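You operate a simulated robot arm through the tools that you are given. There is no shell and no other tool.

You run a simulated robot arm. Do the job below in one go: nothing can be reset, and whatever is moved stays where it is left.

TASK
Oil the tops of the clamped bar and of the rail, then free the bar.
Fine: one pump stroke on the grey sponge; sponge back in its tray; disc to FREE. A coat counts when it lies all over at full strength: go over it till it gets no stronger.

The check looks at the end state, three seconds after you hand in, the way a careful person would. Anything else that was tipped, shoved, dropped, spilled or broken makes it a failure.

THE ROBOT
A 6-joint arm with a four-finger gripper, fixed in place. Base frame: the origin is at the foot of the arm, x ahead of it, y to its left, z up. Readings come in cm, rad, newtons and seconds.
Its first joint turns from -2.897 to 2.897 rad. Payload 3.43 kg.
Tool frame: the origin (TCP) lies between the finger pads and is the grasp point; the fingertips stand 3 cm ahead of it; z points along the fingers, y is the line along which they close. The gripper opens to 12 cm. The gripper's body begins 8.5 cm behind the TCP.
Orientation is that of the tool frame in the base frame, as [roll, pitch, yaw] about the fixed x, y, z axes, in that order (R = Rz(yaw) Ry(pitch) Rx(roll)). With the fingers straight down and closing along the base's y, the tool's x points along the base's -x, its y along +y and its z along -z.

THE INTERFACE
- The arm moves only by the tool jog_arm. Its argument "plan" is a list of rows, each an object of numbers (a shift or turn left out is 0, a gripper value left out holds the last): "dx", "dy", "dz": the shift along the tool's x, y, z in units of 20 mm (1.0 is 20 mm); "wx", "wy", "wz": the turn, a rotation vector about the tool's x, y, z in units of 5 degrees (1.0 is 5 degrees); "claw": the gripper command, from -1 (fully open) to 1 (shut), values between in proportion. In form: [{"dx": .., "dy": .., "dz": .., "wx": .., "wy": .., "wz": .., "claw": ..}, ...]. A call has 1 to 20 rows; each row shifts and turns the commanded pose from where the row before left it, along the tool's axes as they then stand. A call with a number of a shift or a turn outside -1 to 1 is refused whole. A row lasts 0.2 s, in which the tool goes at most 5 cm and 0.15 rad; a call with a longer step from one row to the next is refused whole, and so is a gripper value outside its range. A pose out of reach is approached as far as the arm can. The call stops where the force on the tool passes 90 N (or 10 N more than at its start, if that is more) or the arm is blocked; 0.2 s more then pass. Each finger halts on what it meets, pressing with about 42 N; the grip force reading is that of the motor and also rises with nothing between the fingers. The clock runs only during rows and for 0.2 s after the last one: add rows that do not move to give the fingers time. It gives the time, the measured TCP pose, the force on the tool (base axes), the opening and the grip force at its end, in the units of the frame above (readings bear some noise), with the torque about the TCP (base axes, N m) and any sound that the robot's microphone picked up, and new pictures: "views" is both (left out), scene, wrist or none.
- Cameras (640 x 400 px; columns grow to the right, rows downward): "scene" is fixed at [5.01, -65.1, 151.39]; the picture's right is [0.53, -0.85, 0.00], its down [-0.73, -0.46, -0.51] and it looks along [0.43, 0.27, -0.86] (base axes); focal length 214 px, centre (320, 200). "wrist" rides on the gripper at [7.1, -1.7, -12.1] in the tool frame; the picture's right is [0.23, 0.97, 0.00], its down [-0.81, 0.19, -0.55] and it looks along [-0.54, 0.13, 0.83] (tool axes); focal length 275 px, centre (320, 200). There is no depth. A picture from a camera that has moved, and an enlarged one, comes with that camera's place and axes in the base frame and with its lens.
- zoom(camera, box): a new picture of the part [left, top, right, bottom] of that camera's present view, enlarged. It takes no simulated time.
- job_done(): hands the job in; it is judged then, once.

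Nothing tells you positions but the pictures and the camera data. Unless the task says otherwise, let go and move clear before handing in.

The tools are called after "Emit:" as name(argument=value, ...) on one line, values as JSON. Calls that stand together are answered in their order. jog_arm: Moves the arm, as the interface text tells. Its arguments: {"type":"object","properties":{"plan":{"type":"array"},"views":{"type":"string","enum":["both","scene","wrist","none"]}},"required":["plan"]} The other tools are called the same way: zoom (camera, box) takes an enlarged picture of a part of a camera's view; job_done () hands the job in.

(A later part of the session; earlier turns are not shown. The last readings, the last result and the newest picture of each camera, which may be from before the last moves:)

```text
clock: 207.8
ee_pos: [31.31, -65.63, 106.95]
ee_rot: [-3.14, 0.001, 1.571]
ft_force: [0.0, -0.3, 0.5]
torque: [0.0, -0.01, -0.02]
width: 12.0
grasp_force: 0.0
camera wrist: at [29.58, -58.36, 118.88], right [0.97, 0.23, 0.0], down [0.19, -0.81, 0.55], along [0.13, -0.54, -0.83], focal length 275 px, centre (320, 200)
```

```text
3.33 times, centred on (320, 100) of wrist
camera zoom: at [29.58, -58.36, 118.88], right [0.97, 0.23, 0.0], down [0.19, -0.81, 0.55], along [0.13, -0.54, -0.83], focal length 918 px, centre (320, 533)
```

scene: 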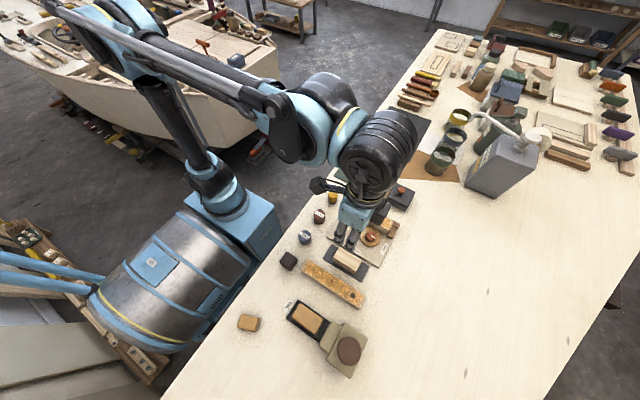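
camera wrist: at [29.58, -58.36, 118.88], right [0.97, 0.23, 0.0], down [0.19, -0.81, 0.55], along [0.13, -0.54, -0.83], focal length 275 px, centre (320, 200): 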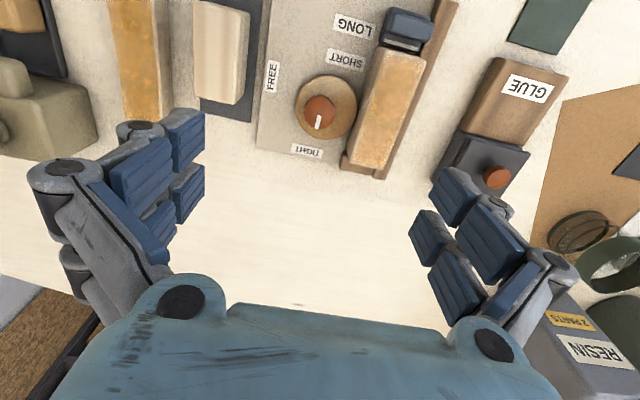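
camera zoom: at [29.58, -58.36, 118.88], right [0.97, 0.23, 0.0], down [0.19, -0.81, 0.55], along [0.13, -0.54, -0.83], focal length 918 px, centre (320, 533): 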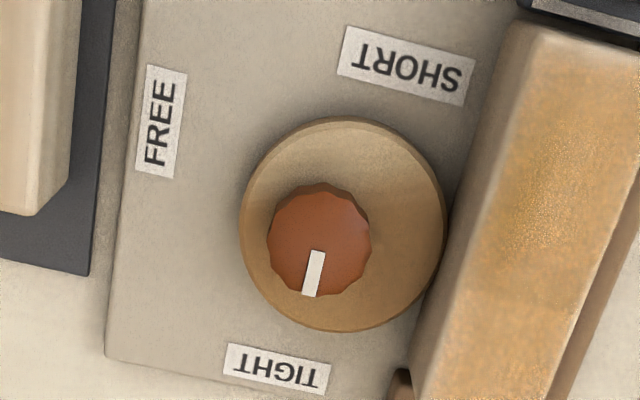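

The knob centre is at about (31.36, -65.6), its top at z ≈ 93.6 and its diameter about 2.85 cm. I need a 90° clockwise turn, so first I'll test in free air whether the wrist can turn that far from here.

Emit:
jog_arm(plan=[{"wz": 1}, {"wz": 1}, {"wz": 1}, {"wz": 1}, {"wz": 1}, {"wz": 1}, {"wz": 1}, {"wz": 1}, {"wz": 1}, {"wz": 1}, {"wz": 1}, {"wz": 1}, {"wz": 1}, {"wz": 1}, {"wz": 1}, {"wz": 1}, {"wz": 1}, {"wz": 1}, {"wz": 0}], views="wrist")

Emit:
zoom(camera="wrist", box=[220, 40, 420, 160])

```text
clock: 211.8
ee_pos: [31.16, -65.35, 106.81]
ee_rot: [3.139, -0.002, 0.0]
ft_force: [-0.6, 0.0, -0.3]
torque: [-0.02, -0.02, -0.02]
width: 11.99
grasp_force: 0.1
camera wrist: at [38.28, -63.73, 118.91], right [0.23, -0.97, 0.0], down [-0.81, -0.19, 0.55], along [-0.54, -0.13, -0.83], focal length 275 px, centre (320, 200)
```

wrist: 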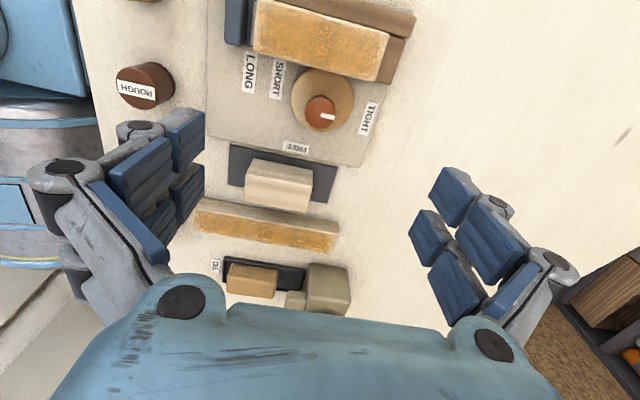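

```text
3.20 times, centred on (320, 100) of wrist
camera zoom: at [38.28, -63.73, 118.91], right [0.23, -0.97, 0.0], down [-0.81, -0.19, 0.55], along [-0.54, -0.13, -0.83], focal length 881 px, centre (320, 520)
```

zoom: 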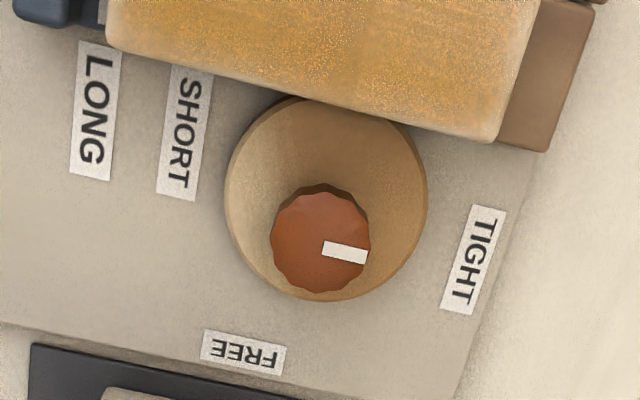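

The wrist reaches that far. The knob centre refines to about (31.3, -65.45), which is right under the TCP. To stay away from the bar, I'll keep the fingers closing roughly along y and turn in two 45° strokes, starting by pre-rotating 22.5° and lowering with a moderate opening.

Emit:
jog_arm(plan=[{"wz": -0.9, "claw": 0.1}, {"wz": -0.9, "claw": 0.1}, {"wz": -0.9, "claw": 0.1}, {"wz": -0.9, "claw": 0.1}, {"wz": -0.9, "claw": 0.1}, {"claw": 0.1}, {"dz": 0.8, "claw": 0.1}, {"dz": 0.8, "claw": 0.1}, {"dz": 0.8, "claw": 0.1}, {"dz": 0.8, "claw": 0.1}, {"dz": 0.6, "claw": 0.1}, {"dz": 0.2, "claw": 0.1}, {"claw": 0.1}], views="wrist")

Emit:
zoom(camera="wrist", box=[200, 60, 440, 240])

```text
clock: 214.6
ee_pos: [31.01, -65.54, 98.69]
ee_rot: [3.141, -0.001, 0.392]
ft_force: [0.4, -0.1, -0.3]
torque: [0.04, 0.0, 0.02]
width: 5.4
grasp_force: 0.1
camera wrist: at [37.05, -61.12, 110.85], right [0.59, -0.81, 0.0], down [-0.68, -0.49, 0.55], along [-0.45, -0.32, -0.83], focal length 275 px, centre (320, 200)
```

wrist: 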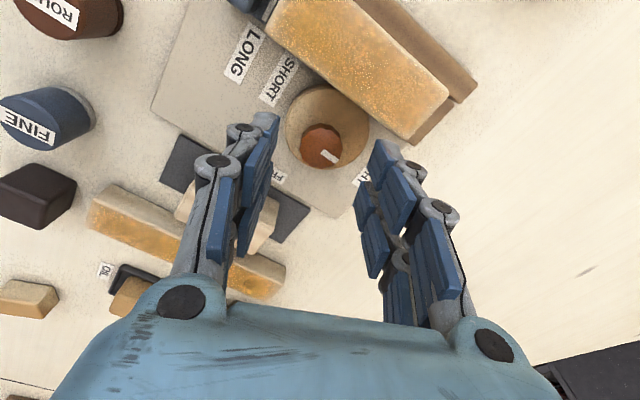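

```text
2.22 times, centred on (320, 150) of wrist
camera zoom: at [37.05, -61.12, 110.85], right [0.59, -0.81, 0.0], down [-0.68, -0.49, 0.55], along [-0.45, -0.32, -0.83], focal length 612 px, centre (320, 311)
```

zoom: 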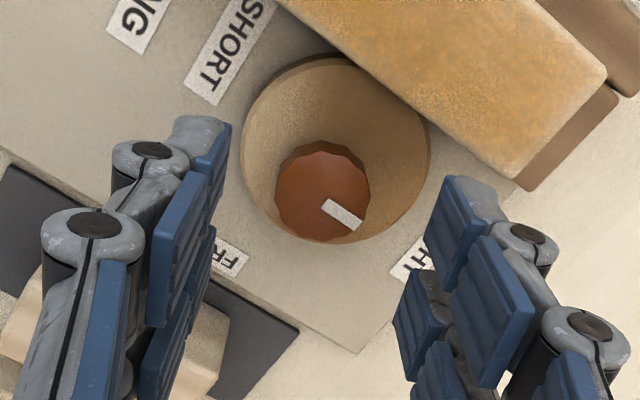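

Emit:
jog_arm(plan=[{"dx": 0.05, "dy": 0.035, "claw": 0.1}, {"dz": 0.5, "claw": 0.1}, {"dz": 0.4, "claw": 0.1}, {"dz": 0.2, "claw": 0.1}, {"claw": 0.1}], views="wrist")

Emit:
zoom(camera="wrist", box=[200, 60, 440, 240])

Emit:
zoom(camera="scene", box=[330, 180, 430, 260])

```text
clock: 215.8
ee_pos: [31.28, -65.58, 96.56]
ee_rot: [3.139, 0.002, 0.393]
ft_force: [-2.7, -0.3, 0.0]
torque: [-0.01, 0.07, -0.01]
width: 5.35
grasp_force: 0.1
camera wrist: at [37.2, -61.16, 108.61], right [0.59, -0.81, 0.0], down [-0.68, -0.49, 0.55], along [-0.45, -0.32, -0.83], focal length 275 px, centre (320, 200)
```

wrist: 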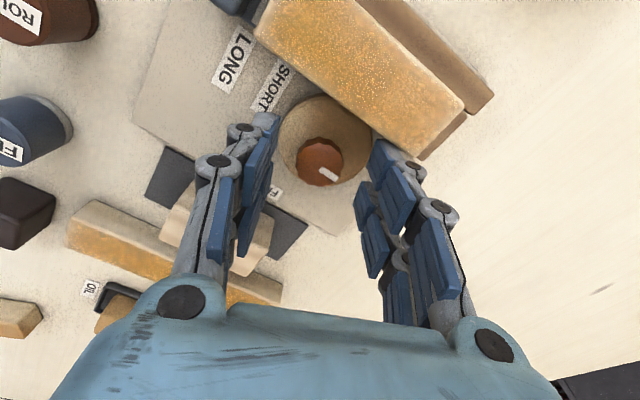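

```text
2.22 times, centred on (320, 150) of wrist
camera zoom: at [37.2, -61.16, 108.61], right [0.59, -0.81, 0.0], down [-0.68, -0.49, 0.55], along [-0.45, -0.32, -0.83], focal length 612 px, centre (320, 311)
```

zoom: 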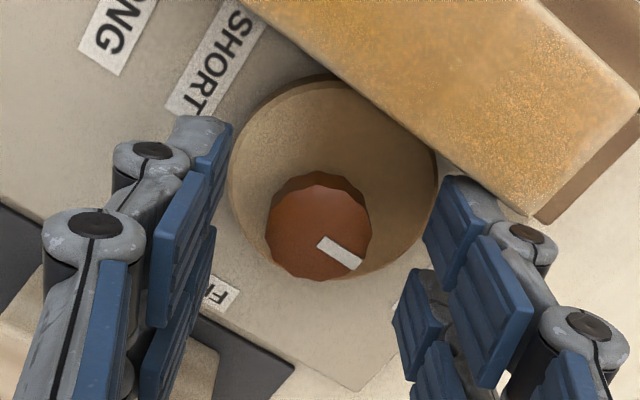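

```text
5.00 times, centred on (380, 220) of scene
camera zoom: at [5.01, -65.1, 151.39], right [0.53, -0.85, 0.0], down [-0.73, -0.46, -0.51], along [0.43, 0.27, -0.86], focal length 1072 px, centre (20, 100)
```

zoom: 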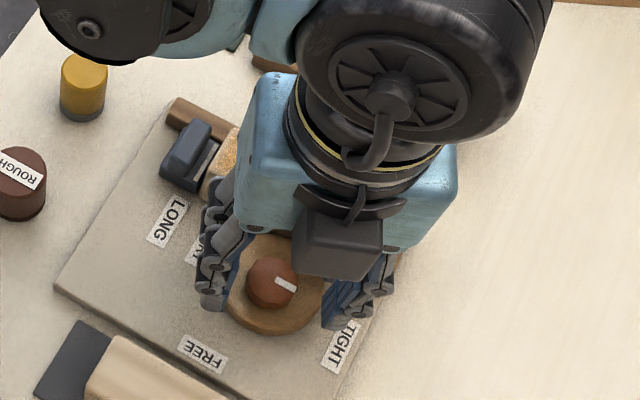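

There's a slight sideways force, so the wide-open finger may be brushing the clamped bar. I'll narrow the opening before going lower.

Emit:
jog_arm(plan=[{"dz": -0.2, "claw": 0.1}, {"claw": 0.38}, {"claw": 0.38}], views="none")

```text
clock: 216.6
ee_pos: [31.25, -65.52, 96.93]
ee_rot: [3.14, 0.0, 0.392]
ft_force: [-1.1, -0.6, -1.6]
torque: [-0.04, -0.01, -0.02]
width: 3.7
grasp_force: 0.1
```

Emit:
jog_arm(plan=[{"dz": 0.2, "claw": 0.38}, {"dz": 0.2, "claw": 0.38}, {"dz": 0.15, "claw": 0.38}, {"claw": 0.38}], views="wrist")

Emit:
zoom(camera="wrist", box=[200, 60, 440, 240])

```text
clock: 217.6
ee_pos: [31.32, -65.45, 95.88]
ee_rot: [3.14, 0.0, 0.394]
ft_force: [0.0, 1.0, 0.2]
torque: [-0.01, 0.01, -0.03]
width: 3.72
grasp_force: 0.1
camera wrist: at [37.23, -61.18, 107.92], right [0.59, -0.81, 0.0], down [-0.68, -0.49, 0.55], along [-0.45, -0.32, -0.83], focal length 275 px, centre (320, 200)
```

wrist: 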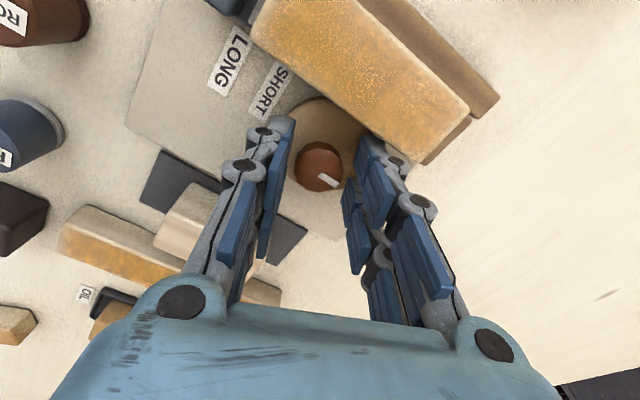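

```text
2.22 times, centred on (320, 150) of wrist
camera zoom: at [37.23, -61.18, 107.92], right [0.59, -0.81, 0.0], down [-0.68, -0.49, 0.55], along [-0.45, -0.32, -0.83], focal length 612 px, centre (320, 311)
```

zoom: 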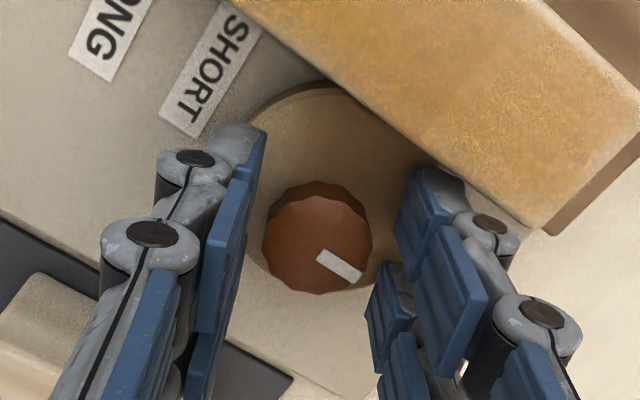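

Emit:
jog_arm(plan=[{"dz": 0.1, "claw": 0.38}, {"dz": 0.05, "claw": 0.38}, {"claw": 0.38}], views="none")

```text
clock: 218.4
ee_pos: [31.26, -65.61, 95.53]
ee_rot: [3.14, 0.002, 0.392]
ft_force: [-0.1, -0.1, -0.1]
torque: [0.0, -0.04, 0.0]
width: 3.71
grasp_force: 0.0
```

No contact with the disc, and the fingertips are beside the knob. I'll close on the knob now.

Emit:
jog_arm(plan=[{"claw": 0.48}, {"claw": 0.54}, {"claw": 1}, {"claw": 1}, {"claw": 1}], views="wrist")

Emit:
zoom(camera="wrist", box=[200, 60, 440, 240])

```text
clock: 219.6
ee_pos: [31.22, -65.58, 95.54]
ee_rot: [-3.141, 0.001, 0.392]
ft_force: [-9.8, 29.1, -19.9]
torque: [0.91, 0.19, 0.01]
width: 2.56
grasp_force: 45.0
camera wrist: at [37.19, -61.16, 107.62], right [0.59, -0.81, 0.0], down [-0.68, -0.49, 0.55], along [-0.45, -0.32, -0.83], focal length 275 px, centre (320, 200)
```

wrist: 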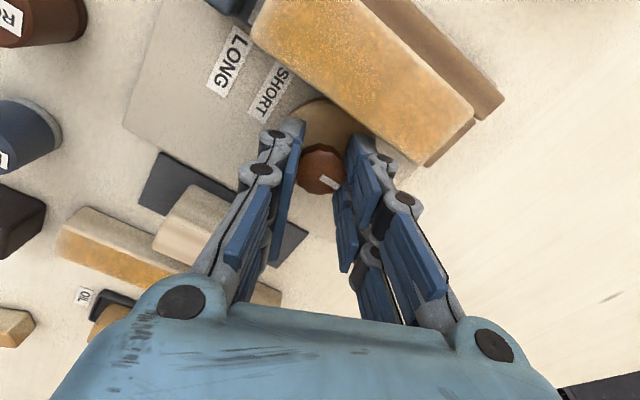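

```text
2.22 times, centred on (320, 150) of wrist
camera zoom: at [37.19, -61.16, 107.62], right [0.59, -0.81, 0.0], down [-0.68, -0.49, 0.55], along [-0.45, -0.32, -0.83], focal length 612 px, centre (320, 311)
```

zoom: 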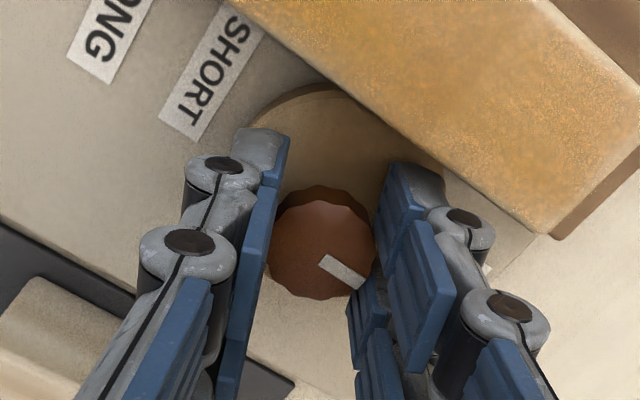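

The knob is gripped at 2.56 cm, with a side load showing a small off-centre error. I'll nudge the tool to relax it before turning.

Emit:
jog_arm(plan=[{"dy": -0.03, "claw": 1}, {"claw": 1}], views="none")

```text
clock: 220.2
ee_pos: [31.2, -65.57, 95.51]
ee_rot: [3.141, -0.001, 0.392]
ft_force: [-7.7, 27.8, -20.7]
torque: [0.68, 0.27, 0.01]
width: 2.57
grasp_force: 44.6
```

Emit:
jog_arm(plan=[{"dy": -0.06, "claw": 1}, {"claw": 1}], views="none")

```text
clock: 220.8
ee_pos: [31.28, -65.39, 95.58]
ee_rot: [3.14, 0.002, 0.394]
ft_force: [1.2, 10.8, -16.9]
torque: [0.09, 0.06, 0.01]
width: 2.56
grasp_force: 45.0
```

Emit:
jog_arm(plan=[{"dy": -0.03, "dz": 0.04, "claw": 1}, {"claw": 1}], views="none")

```text
clock: 221.4
ee_pos: [31.19, -65.52, 95.45]
ee_rot: [3.139, 0.0, 0.394]
ft_force: [13.5, -17.3, 23.5]
torque: [-0.45, -0.37, 0.0]
width: 2.55
grasp_force: 45.2
```

Emit:
jog_arm(plan=[{"dy": 0.015, "dz": -0.022, "claw": 1}, {"claw": 1}], views="none")

```text
clock: 222.0
ee_pos: [31.25, -65.47, 95.6]
ee_rot: [3.141, 0.0, 0.393]
ft_force: [17.8, -26.5, 23.4]
torque: [-0.84, -0.64, 0.05]
width: 2.58
grasp_force: 44.5
```

Emit:
jog_arm(plan=[{"claw": 1}, {"claw": 1}], views="none")

```text
clock: 222.6
ee_pos: [31.18, -65.55, 95.52]
ee_rot: [3.139, -0.002, 0.394]
ft_force: [22.0, -34.6, 30.7]
torque: [-1.05, -0.68, 0.03]
width: 2.58
grasp_force: 45.6
```

The side load is wandering, so I'll release, look at the knob's position between the fingers, and re-centre properly.

Emit:
jog_arm(plan=[{"claw": 0.38}, {"claw": 0.38}, {"claw": 0.38}], views="wrist")

Emit:
zoom(camera="wrist", box=[260, 100, 400, 220])

Emit:
zoom(camera="scene", box=[340, 210, 410, 260])

```text
clock: 223.4
ee_pos: [31.12, -65.3, 95.47]
ee_rot: [-3.141, -0.002, 0.391]
ft_force: [0.6, 1.1, 0.1]
torque: [-0.02, 0.03, 0.02]
width: 3.71
grasp_force: 0.1
camera wrist: at [37.09, -61.03, 107.61], right [0.59, -0.81, 0.0], down [-0.68, -0.49, 0.55], along [-0.45, -0.32, -0.83], focal length 275 px, centre (320, 200)
```

wrist: 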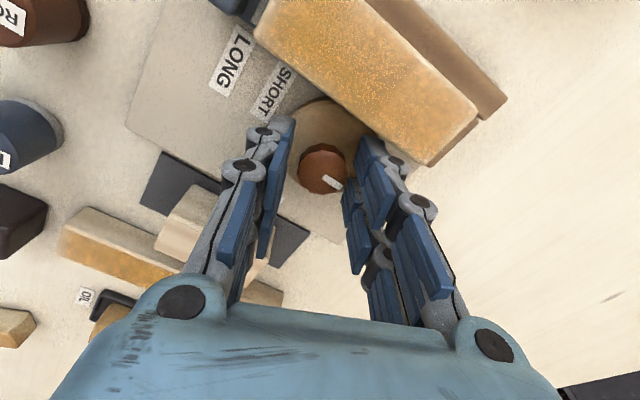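

```text
3.33 times, centred on (330, 160) of wrist
camera zoom: at [37.09, -61.03, 107.61], right [0.59, -0.81, 0.0], down [-0.68, -0.49, 0.55], along [-0.45, -0.32, -0.83], focal length 918 px, centre (287, 333)
```

zoom: 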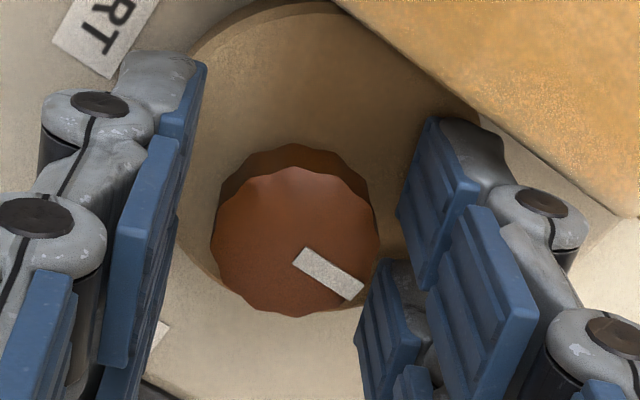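

```text
8.00 times, centred on (375, 235) of scene
camera zoom: at [5.01, -65.1, 151.39], right [0.53, -0.85, 0.0], down [-0.73, -0.46, -0.51], along [0.43, 0.27, -0.86], focal length 1716 px, centre (-120, -80)
```

zoom: 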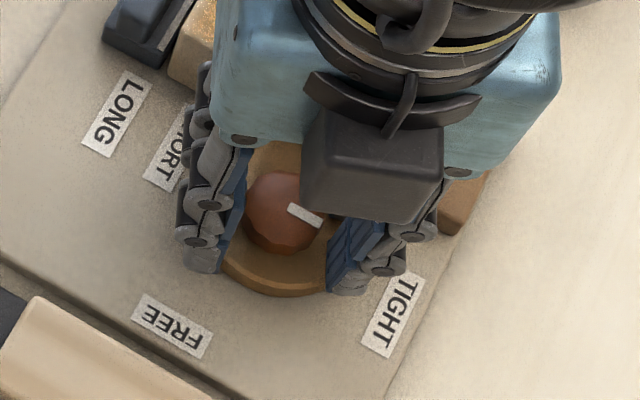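

Emit:
jog_arm(plan=[{"dy": 0.05, "dz": -0.01, "claw": 0.38}, {"claw": 0.38}, {"claw": 0.5}, {"claw": 1}, {"claw": 1}, {"claw": 1}], views="none")

```text
clock: 224.8
ee_pos: [31.15, -65.48, 95.62]
ee_rot: [3.141, 0.0, 0.394]
ft_force: [-0.4, 2.5, -0.6]
torque: [0.07, 0.02, 0.03]
width: 2.58
grasp_force: 44.9
```

It's well centred now, with almost no side load. I'll turn clockwise, starting with a small angle and watching the torque.

Emit:
jog_arm(plan=[{"wz": 0.5, "claw": 1}, {"wz": 0.5, "claw": 1}, {"wz": 0.5, "claw": 1}, {"claw": 1}], views="scene")

Emit:
zoom(camera="scene", box=[340, 210, 410, 260])

```text
clock: 225.8
ee_pos: [31.35, -65.56, 95.59]
ee_rot: [3.139, 0.001, 0.263]
ft_force: [12.9, -19.5, 17.6]
torque: [-0.81, 0.19, -0.03]
width: 2.58
grasp_force: 45.0
```

scene: 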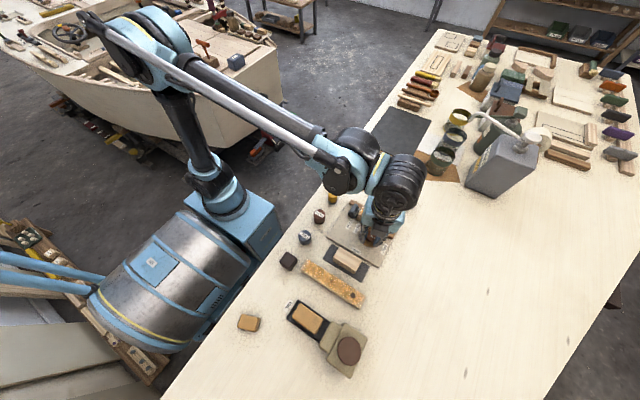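

```text
8.00 times, centred on (375, 235) of scene
camera zoom: at [5.01, -65.1, 151.39], right [0.53, -0.85, 0.0], down [-0.73, -0.46, -0.51], along [0.43, 0.27, -0.86], focal length 1716 px, centre (-120, -80)
```

zoom: 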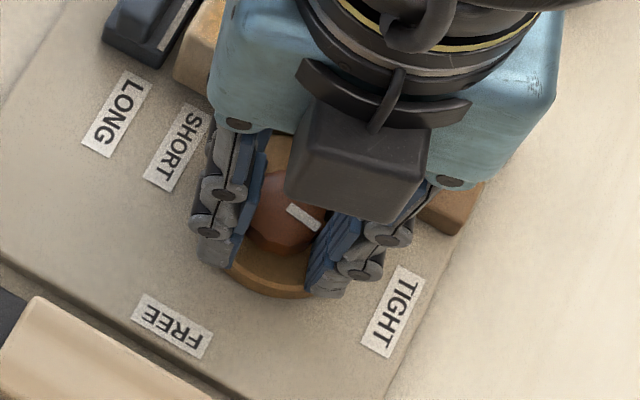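

Emit:
jog_arm(plan=[{"wz": 0.6, "claw": 1}, {"wz": 0.6, "claw": 1}, {"wz": 0.6, "claw": 1}, {"wz": 0.6, "claw": 1}, {"wz": 0.6, "claw": 1}, {"claw": 1}], views="scene")

Emit:
zoom(camera="scene", box=[340, 210, 410, 260])

```text
clock: 227.2
ee_pos: [31.29, -65.51, 95.58]
ee_rot: [3.139, -0.001, 0.001]
ft_force: [14.3, -36.9, 34.8]
torque: [-1.28, -0.52, 0.01]
width: 2.57
grasp_force: 45.3
```

scene: 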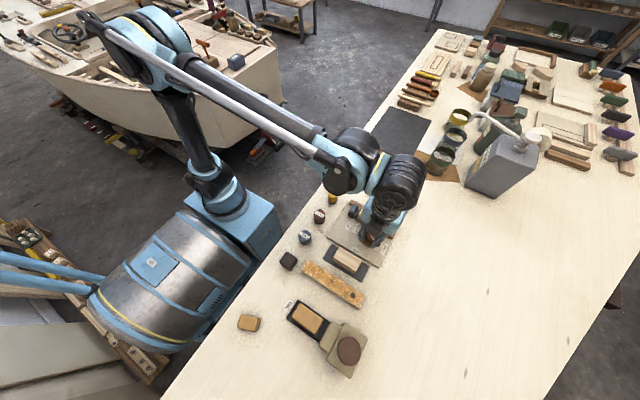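

```text
8.00 times, centred on (375, 235) of scene
camera zoom: at [5.01, -65.1, 151.39], right [0.53, -0.85, 0.0], down [-0.73, -0.46, -0.51], along [0.43, 0.27, -0.86], focal length 1716 px, centre (-120, -80)
```

zoom: 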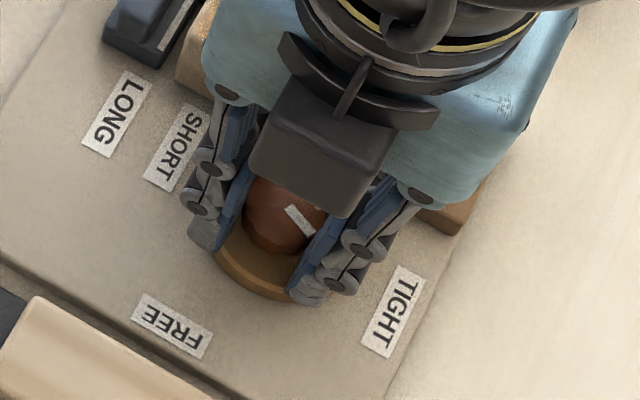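

The disc follows the turn. A side load is building, so I'll nudge to relieve it and continue.

Emit:
jog_arm(plan=[{"dy": 0.04, "dz": -0.02, "claw": 1}, {"claw": 1}], views="none")

```text
clock: 227.8
ee_pos: [31.37, -65.58, 95.57]
ee_rot: [3.141, 0.001, 0.0]
ft_force: [9.0, -21.1, 15.8]
torque: [-0.7, -0.72, 0.01]
width: 2.59
grasp_force: 45.1
```

Emit:
jog_arm(plan=[{"dy": 0.04, "dz": -0.015, "claw": 1}, {"wz": 0.6, "claw": 1}, {"wz": 0.6, "claw": 1}, {"wz": 0.6, "claw": 1}, {"claw": 1}], views="none")

```text
clock: 229.0
ee_pos: [31.24, -65.59, 95.57]
ee_rot: [-3.14, 0.002, -0.156]
ft_force: [-2.7, 21.5, -30.0]
torque: [0.44, -0.38, 0.0]
width: 2.56
grasp_force: 44.7
```

Emit:
jog_arm(plan=[{"dy": -0.02, "dz": 0.015, "claw": 1}, {"wz": 0.6, "claw": 1}, {"wz": 0.6, "claw": 1}, {"wz": 0.6, "claw": 1}, {"wz": 0.6, "claw": 1}, {"wz": 0.3, "claw": 1}, {"claw": 1}], views="both")

Emit:
zoom(camera="scene", box=[340, 210, 410, 260])

Emit:
zoom(camera="wrist", box=[220, 60, 420, 220])

```text
clock: 230.6
ee_pos: [31.2, -65.45, 95.6]
ee_rot: [3.141, 0.0, -0.393]
ft_force: [-6.1, 25.4, -34.1]
torque: [0.52, 0.23, 0.02]
width: 2.58
grasp_force: 44.8
camera wrist: at [38.47, -66.61, 107.64], right [-0.16, -0.99, 0.0], down [-0.82, 0.13, 0.55], along [-0.55, 0.09, -0.83], focal length 275 px, centre (320, 200)
```

scene: 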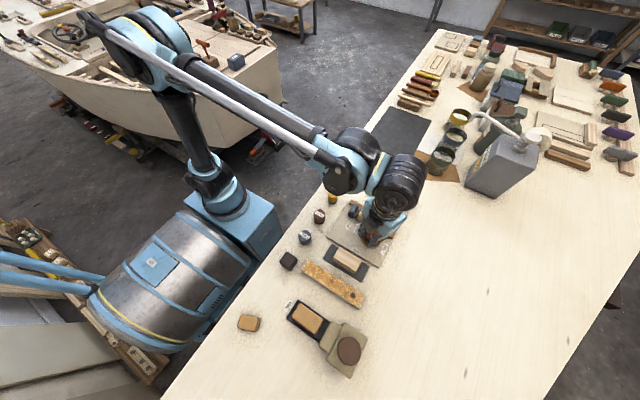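
wrist: 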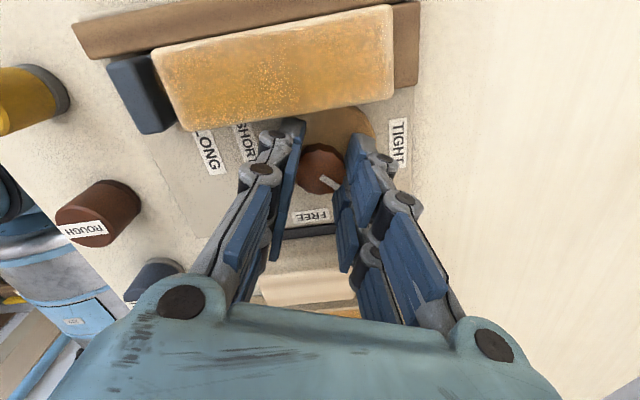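

```text
8.00 times, centred on (375, 235) of scene
camera zoom: at [5.01, -65.1, 151.39], right [0.53, -0.85, 0.0], down [-0.73, -0.46, -0.51], along [0.43, 0.27, -0.86], focal length 1716 px, centre (-120, -80)
```

zoom: 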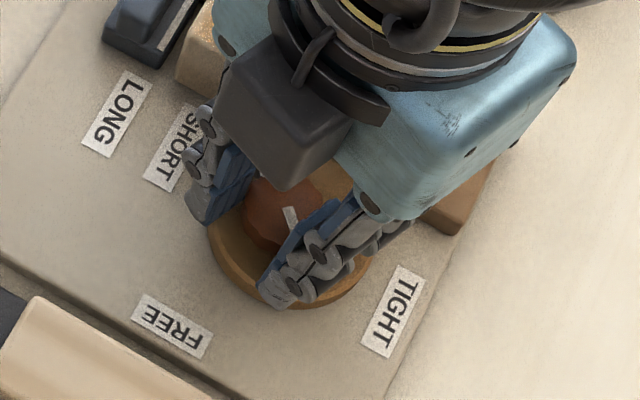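

```text
2.50 times, centred on (320, 140) of wrist
camera zoom: at [38.47, -66.61, 107.64], right [-0.16, -0.99, 0.0], down [-0.82, 0.13, 0.55], along [-0.55, 0.09, -0.83], focal length 688 px, centre (320, 350)
```

zoom: 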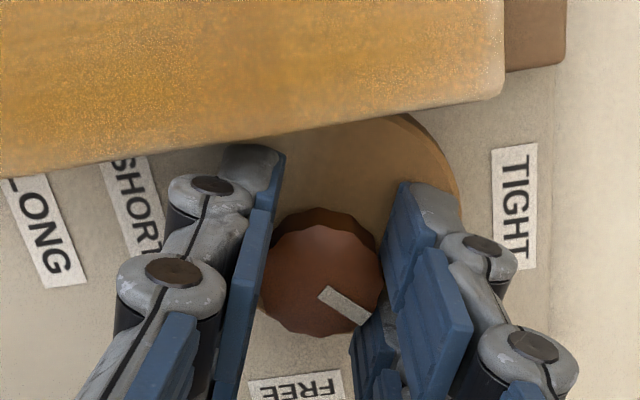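

The disc has turned 45° cleanly. I'll release, lift clear of the bar, turn the tool back 45°, and take a second grip.

Emit:
jog_arm(plan=[{"claw": 0.38}, {"claw": 0.38}, {"claw": 0.38}, {"dz": -0.4, "claw": 0.38}, {"dz": -0.7, "claw": 0.38}, {"dz": -0.7, "claw": 0.38}, {"claw": 0.38}], views="both")

Emit:
zoom(camera="wrist", box=[200, 40, 440, 220])

```text
clock: 232.2
ee_pos: [31.29, -65.71, 99.28]
ee_rot: [3.141, 0.002, -0.392]
ft_force: [0.4, -0.8, -1.4]
torque: [0.0, 0.02, 0.04]
width: 3.71
grasp_force: 0.1
camera wrist: at [38.52, -66.71, 111.31], right [-0.16, -0.99, 0.0], down [-0.82, 0.13, 0.55], along [-0.55, 0.09, -0.83], focal length 275 px, centre (320, 200)
```

scene: 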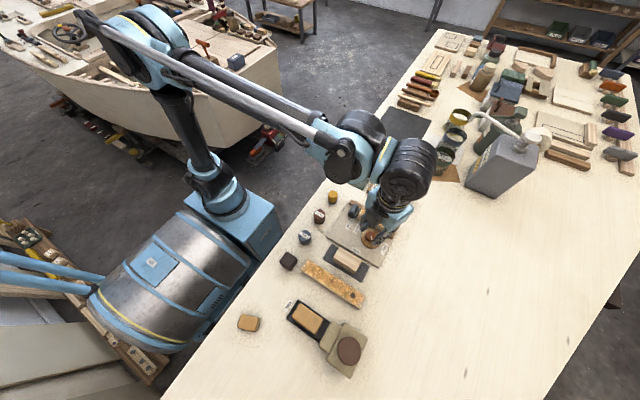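
wrist: 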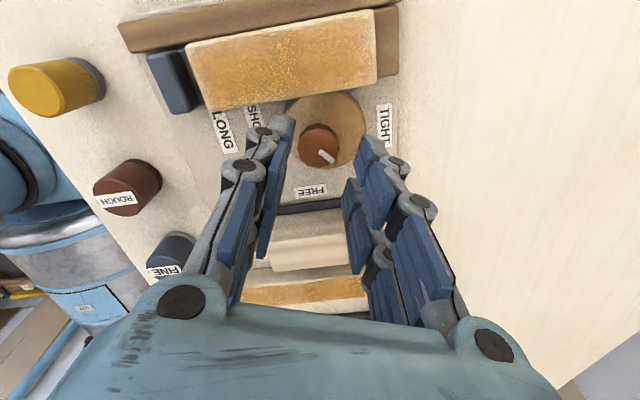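

```text
2.22 times, centred on (320, 130) of wrist
camera zoom: at [38.52, -66.71, 111.31], right [-0.16, -0.99, 0.0], down [-0.82, 0.13, 0.55], along [-0.55, 0.09, -0.83], focal length 612 px, centre (320, 356)
```

zoom: 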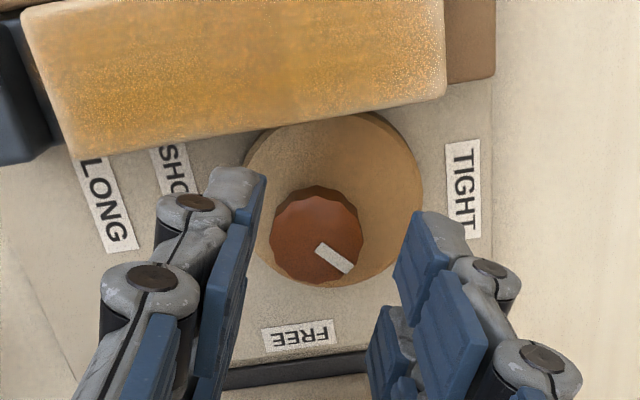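

Emit:
jog_arm(plan=[{"wz": -0.9, "claw": 0.38}, {"wz": -0.9, "claw": 0.38}, {"wz": -0.9, "claw": 0.38}, {"wz": -0.9, "claw": 0.38}, {"wz": -0.9, "claw": 0.38}, {"wz": -0.9, "claw": 0.38}, {"wz": -0.9, "claw": 0.38}, {"wz": -0.9, "claw": 0.38}, {"wz": -0.9, "claw": 0.38}, {"wz": -0.9, "claw": 0.38}, {"dx": -0.01, "dy": -0.095, "claw": 0.38}, {"claw": 0.38}], views="wrist")

Emit:
zoom(camera="wrist", box=[200, 40, 440, 220])

```text
clock: 234.8
ee_pos: [31.15, -65.29, 99.13]
ee_rot: [3.139, -0.001, 0.393]
ft_force: [0.6, -0.3, 0.3]
torque: [-0.01, 0.01, 0.0]
width: 3.73
grasp_force: 0.0
camera wrist: at [37.07, -61.01, 111.22], right [0.59, -0.81, 0.0], down [-0.68, -0.49, 0.55], along [-0.45, -0.32, -0.83], focal length 275 px, centre (320, 200)
```

wrist: 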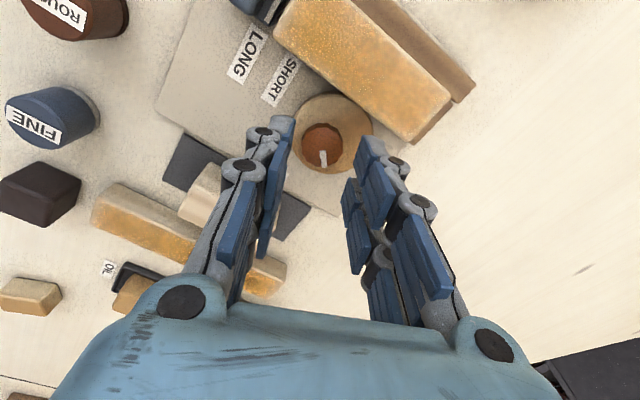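

```text
2.22 times, centred on (320, 130) of wrist
camera zoom: at [37.07, -61.01, 111.22], right [0.59, -0.81, 0.0], down [-0.68, -0.49, 0.55], along [-0.45, -0.32, -0.83], focal length 612 px, centre (320, 356)
```

zoom: 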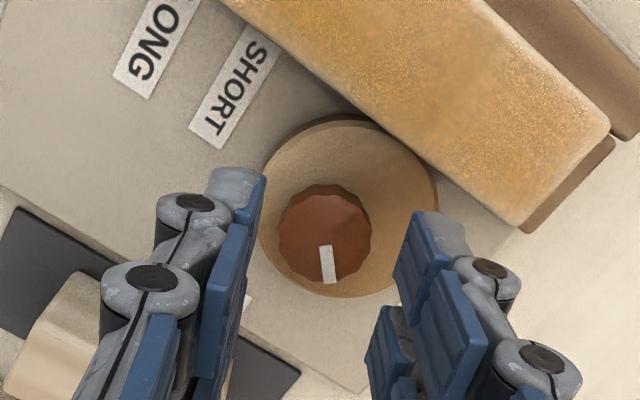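

Emit:
jog_arm(plan=[{"dx": 0.007, "dy": 0.06, "claw": 0.38}, {"dz": 0.6, "claw": 0.38}, {"dz": 0.6, "claw": 0.38}, {"dz": 0.4, "claw": 0.38}, {"dz": 0.15, "claw": 0.38}, {"claw": 0.38}], views="wrist")

Emit:
zoom(camera="wrist", box=[200, 60, 440, 240])

```text
clock: 236.2
ee_pos: [31.06, -65.45, 95.59]
ee_rot: [3.14, 0.0, 0.395]
ft_force: [0.2, 0.0, 0.3]
torque: [0.01, -0.02, -0.03]
width: 3.73
grasp_force: 0.1
camera wrist: at [37.1, -61.13, 107.71], right [0.59, -0.81, 0.0], down [-0.68, -0.49, 0.55], along [-0.45, -0.32, -0.83], focal length 275 px, centre (320, 200)
```

wrist: 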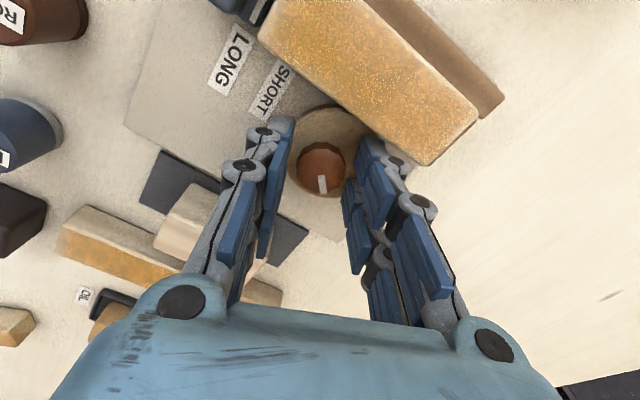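

```text
2.22 times, centred on (320, 150) of wrist
camera zoom: at [37.1, -61.13, 107.71], right [0.59, -0.81, 0.0], down [-0.68, -0.49, 0.55], along [-0.45, -0.32, -0.83], focal length 612 px, centre (320, 311)
```

zoom: 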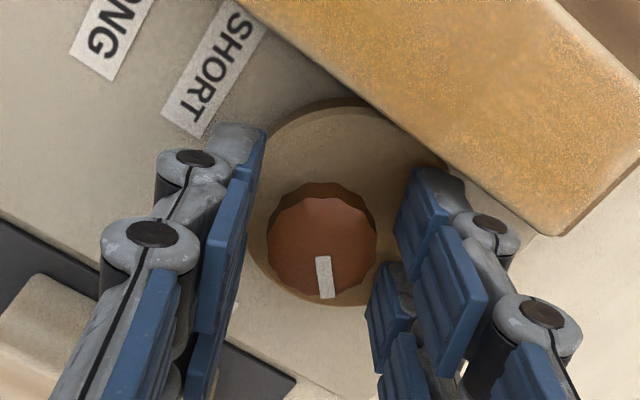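

Emit:
jog_arm(plan=[{"dz": 0.03, "claw": 0.38}, {"claw": 0.5}, {"claw": 1}, {"claw": 1}, {"claw": 1}], views="none")

```text
clock: 237.4
ee_pos: [31.25, -65.47, 95.59]
ee_rot: [3.14, 0.0, 0.394]
ft_force: [1.9, -4.2, 2.8]
torque: [-0.04, -0.06, -0.01]
width: 2.58
grasp_force: 45.0
```

The second grip is well centred. I'll turn another 45° clockwise.

Emit:
jog_arm(plan=[{"wz": 0.6, "claw": 1}, {"wz": 0.6, "claw": 1}, {"wz": 0.6, "claw": 1}, {"wz": 0.6, "claw": 1}, {"claw": 1}], views="none")

```text
clock: 238.6
ee_pos: [31.16, -65.49, 95.56]
ee_rot: [3.141, 0.0, 0.185]
ft_force: [2.0, -1.7, 6.6]
torque: [0.03, -0.08, 0.01]
width: 2.59
grasp_force: 44.9
```

Emit:
jog_arm(plan=[{"wz": 0.6, "claw": 1}, {"wz": 0.6, "claw": 1}, {"wz": 0.6, "claw": 1}, {"wz": 0.6, "claw": 1}, {"claw": 1}], views="none")

```text
clock: 239.8
ee_pos: [31.16, -65.42, 95.67]
ee_rot: [3.141, 0.0, -0.027]
ft_force: [-0.6, -1.5, 8.9]
torque: [-0.08, 0.25, 0.0]
width: 2.6
grasp_force: 45.6
```

Emit:
jog_arm(plan=[{"wz": 0.6, "claw": 1}, {"wz": 0.6, "claw": 1}, {"wz": 0.6, "claw": 1}, {"wz": 0.6, "claw": 1}, {"claw": 1}], views="wrist")

Emit:
zoom(camera="wrist", box=[200, 40, 440, 220])

```text
clock: 241.0
ee_pos: [31.27, -65.59, 95.54]
ee_rot: [3.142, 0.003, -0.235]
ft_force: [-1.4, -0.9, 6.1]
torque: [-0.06, -0.02, -0.02]
width: 2.58
grasp_force: 45.4
camera wrist: at [38.51, -65.43, 107.69], right [0.0, -1.0, 0.0], down [-0.83, 0.0, 0.55], along [-0.55, 0.0, -0.83], focal length 275 px, centre (320, 200)
```

wrist: 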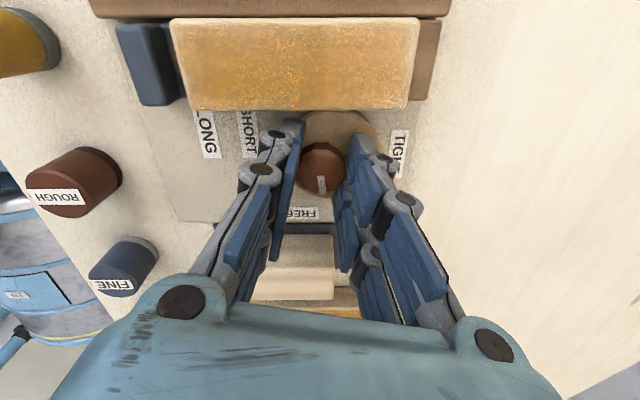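

```text
2.22 times, centred on (320, 130) of wrist
camera zoom: at [38.51, -65.43, 107.69], right [0.0, -1.0, 0.0], down [-0.83, 0.0, 0.55], along [-0.55, 0.0, -0.83], focal length 612 px, centre (320, 356)
```

zoom: 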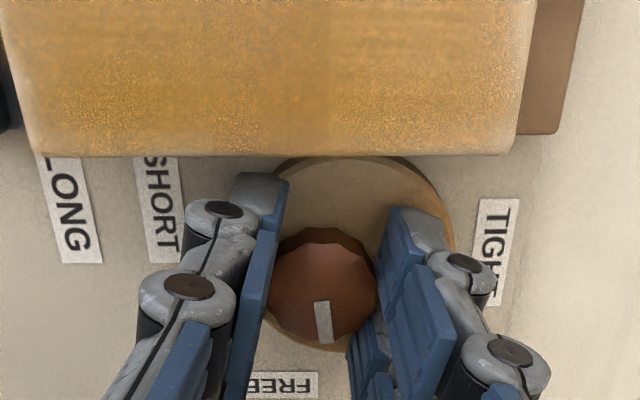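

The mark is about 10° short of pointing at FREE (-x). I'll turn the remaining bit.

Emit:
jog_arm(plan=[{"wz": 0.6, "claw": 1}, {"wz": 0.6, "claw": 1}, {"wz": 0.6, "claw": 1}, {"claw": 1}], views="wrist")

Emit:
zoom(camera="wrist", box=[220, 60, 420, 220])

```text
clock: 242.0
ee_pos: [31.23, -65.45, 95.53]
ee_rot: [3.141, -0.001, -0.391]
ft_force: [-4.6, -3.4, 7.7]
torque: [-0.06, 0.3, -0.02]
width: 2.6
grasp_force: 45.1
camera wrist: at [38.42, -66.56, 107.69], right [-0.16, -0.99, 0.0], down [-0.82, 0.13, 0.55], along [-0.55, 0.09, -0.83], focal length 275 px, centre (320, 200)
```

wrist: 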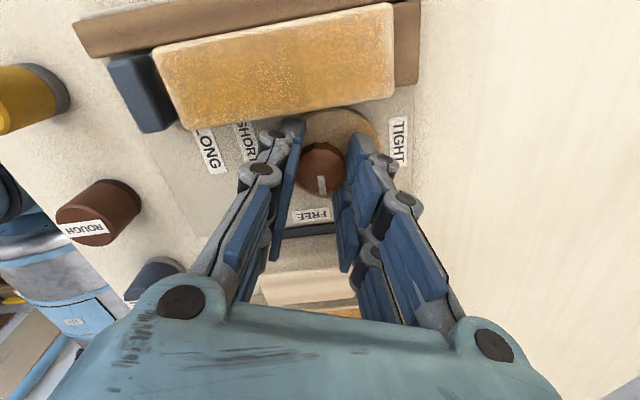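

```text
2.50 times, centred on (320, 140) of wrist
camera zoom: at [38.42, -66.56, 107.69], right [-0.16, -0.99, 0.0], down [-0.82, 0.13, 0.55], along [-0.55, 0.09, -0.83], focal length 688 px, centre (320, 350)
```

zoom: 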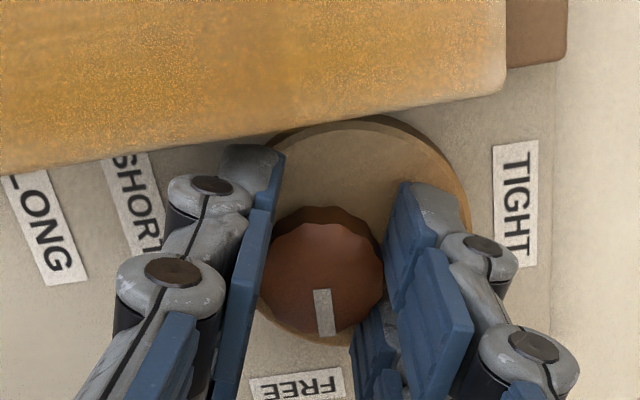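

The mark now points to about -x. From the label positions, FREE may lie slightly further round, so I'll release and lift for a clear overhead look before deciding.

Emit:
jog_arm(plan=[{"claw": 0.38}, {"claw": 0.38}, {"claw": 0.38}, {"dz": -0.4, "claw": 0.38}, {"dz": -0.8, "claw": 0.38}, {"dz": -1, "claw": 0.38}, {"dz": -1, "claw": 0.38}, {"dz": -1, "claw": 0.38}, {"dz": -1, "claw": 0.38}, {"wz": -0.9, "claw": -1}, {"wz": -0.9, "claw": -1}, {"wz": -0.9, "claw": -1}, {"wz": -0.9, "claw": -1}, {"wz": -0.9, "claw": -1}, {"claw": -1}], views="both")

Emit:
zoom(camera="wrist", box=[230, 30, 410, 170])

Emit:
zoom(camera="scene", box=[330, 190, 420, 270])

```text
clock: 245.2
ee_pos: [31.21, -65.49, 106.12]
ee_rot: [3.138, 0.001, 0.001]
ft_force: [-1.2, -0.4, 0.8]
torque: [0.0, 0.03, 0.0]
width: 12.01
grasp_force: 0.0
camera wrist: at [38.3, -63.69, 118.06], right [0.23, -0.97, 0.0], down [-0.81, -0.19, 0.55], along [-0.54, -0.13, -0.83], focal length 275 px, centre (320, 200)
```

scene: 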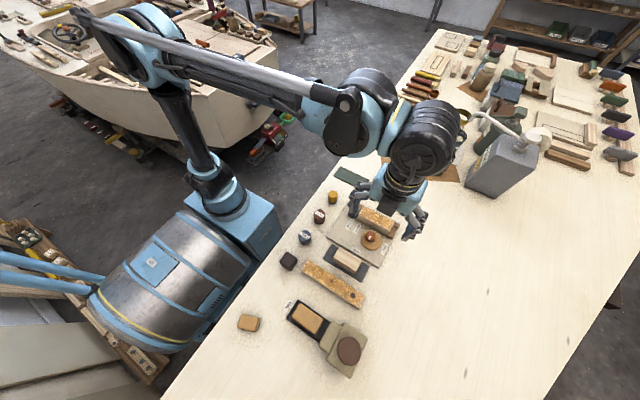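
wrist: 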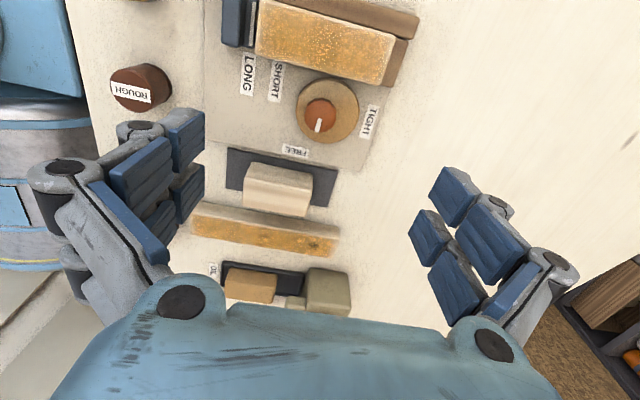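

```text
2.86 times, centred on (320, 100) of wrist
camera zoom: at [38.3, -63.69, 118.06], right [0.23, -0.97, 0.0], down [-0.81, -0.19, 0.55], along [-0.54, -0.13, -0.83], focal length 786 px, centre (320, 486)
```

zoom: 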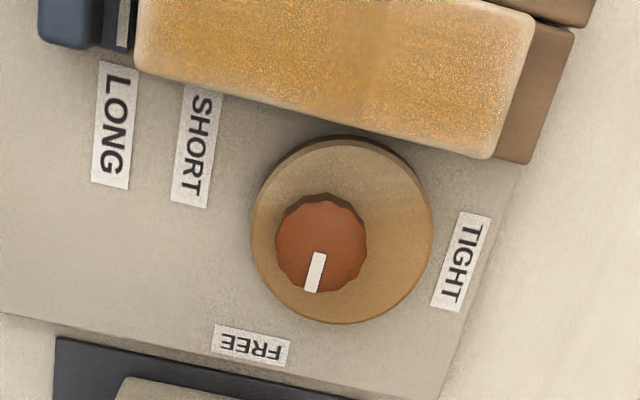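

```text
5.00 times, centred on (375, 230) of scene
camera zoom: at [5.01, -65.1, 151.39], right [0.53, -0.85, 0.0], down [-0.73, -0.46, -0.51], along [0.43, 0.27, -0.86], focal length 1072 px, centre (45, 50)
```

zoom: 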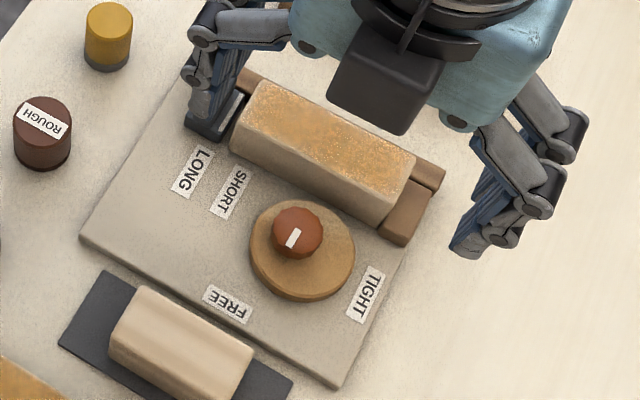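

The mark points exactly along -x, 90° from TIGHT, which only meets the edge of the FREE label. The label's centre is about 14° further clockwise, so I'll re-grip and gently turn on, feeling for a stop.

Emit:
jog_arm(plan=[{"claw": 0.38}, {"claw": 0.38}, {"claw": 0.38}, {"claw": 0.38}, {"dz": 0.9, "claw": 0.38}, {"dz": 0.9, "claw": 0.38}, {"dz": 0.9, "claw": 0.38}, {"dz": 0.9, "claw": 0.38}, {"dz": 0.8, "claw": 0.38}, {"dz": 0.5, "claw": 0.38}, {"dz": 0.28, "claw": 0.38}, {"claw": 0.38}], views="wrist")

Emit:
zoom(camera="wrist", box=[220, 60, 420, 220])

```text
clock: 247.8
ee_pos: [31.08, -65.51, 95.75]
ee_rot: [3.141, -0.002, 0.001]
ft_force: [0.1, -0.4, -0.2]
torque: [-0.01, -0.02, 0.0]
width: 3.73
grasp_force: 0.1
camera wrist: at [38.34, -63.68, 107.77], right [0.23, -0.97, 0.0], down [-0.81, -0.19, 0.55], along [-0.54, -0.13, -0.83], focal length 275 px, centre (320, 200)
```

wrist: 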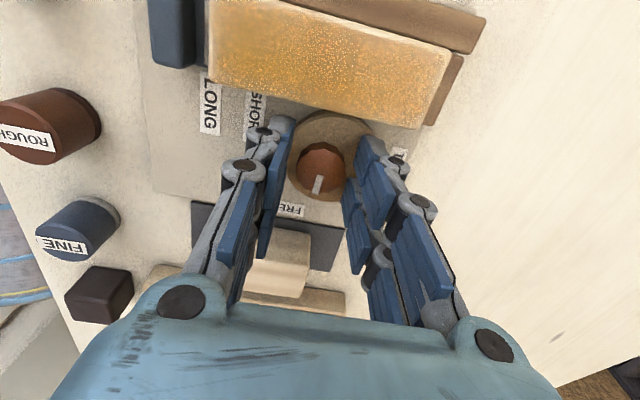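

```text
2.50 times, centred on (320, 140) of wrist
camera zoom: at [38.34, -63.68, 107.77], right [0.23, -0.97, 0.0], down [-0.81, -0.19, 0.55], along [-0.54, -0.13, -0.83], focal length 688 px, centre (320, 350)
```

zoom: 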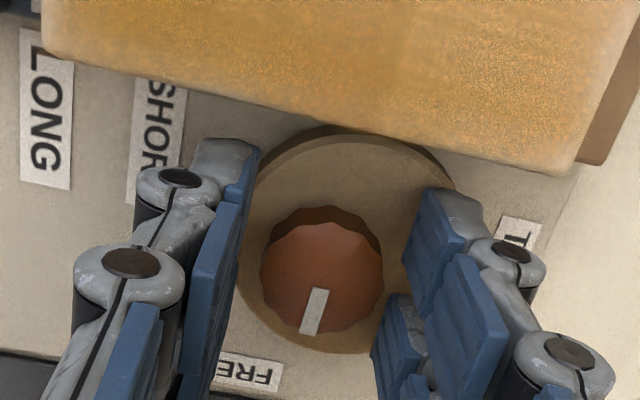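

Emit:
jog_arm(plan=[{"dz": 0.05, "claw": 0.38}, {"claw": 0.5}, {"claw": 1}, {"claw": 1}, {"claw": 1}], views="none")

```text
clock: 249.0
ee_pos: [31.21, -65.38, 95.66]
ee_rot: [3.141, 0.0, 0.0]
ft_force: [3.9, -1.4, 0.6]
torque: [-0.1, -0.16, 0.01]
width: 2.56
grasp_force: 45.3
```

Emit:
jog_arm(plan=[{"wz": 0.5, "claw": 1}, {"wz": 0.5, "claw": 1}, {"claw": 1}], views="none")

```text
clock: 249.8
ee_pos: [31.28, -65.48, 95.53]
ee_rot: [3.141, 0.0, -0.087]
ft_force: [6.1, 3.3, -6.9]
torque: [0.15, -0.35, -0.02]
width: 2.55
grasp_force: 45.1
```

Emit:
jog_arm(plan=[{"wz": 0.4, "claw": 1}, {"wz": 0.4, "claw": 1}, {"claw": 1}], views="wrist")

Emit:
zoom(camera="wrist", box=[220, 60, 420, 220])

```text
clock: 250.6
ee_pos: [31.22, -65.46, 95.56]
ee_rot: [3.139, 0.0, -0.156]
ft_force: [7.9, 3.1, 2.2]
torque: [0.02, -0.25, -0.02]
width: 2.56
grasp_force: 44.8
camera wrist: at [38.53, -64.86, 107.65], right [0.08, -1.0, 0.0], down [-0.83, -0.06, 0.55], along [-0.55, -0.04, -0.83], focal length 275 px, centre (320, 200)
```

wrist: 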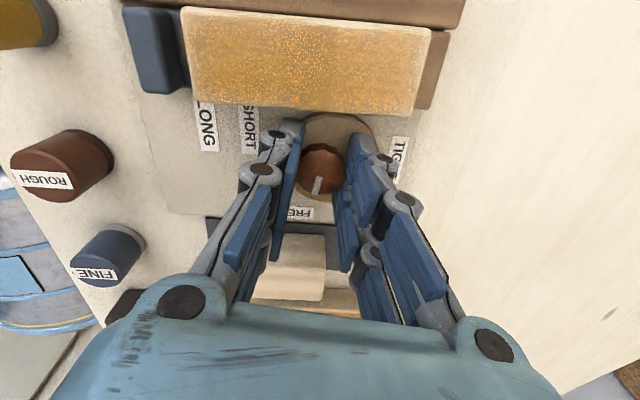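

```text
2.50 times, centred on (320, 140) of wrist
camera zoom: at [38.53, -64.86, 107.65], right [0.08, -1.0, 0.0], down [-0.83, -0.06, 0.55], along [-0.55, -0.04, -0.83], focal length 688 px, centre (320, 350)
```

zoom: 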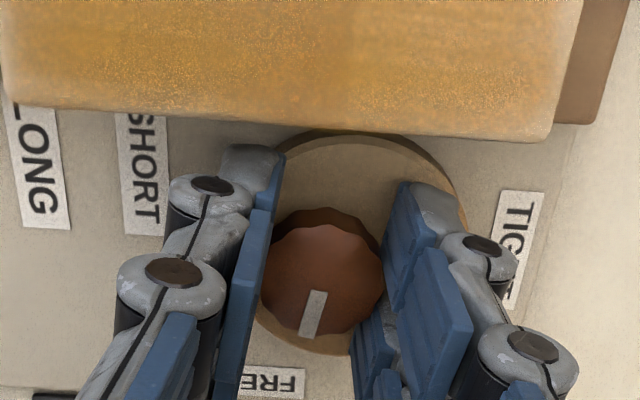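

Emit:
jog_arm(plan=[{"wz": 0.3, "claw": 1}, {"wz": 0.3, "claw": 1}, {"claw": 1}], views="none")

```text
clock: 251.4
ee_pos: [31.11, -65.55, 95.58]
ee_rot: [3.14, 0.002, -0.207]
ft_force: [10.1, -3.9, 8.5]
torque: [0.07, 0.18, -0.04]
width: 2.55
grasp_force: 44.9
```

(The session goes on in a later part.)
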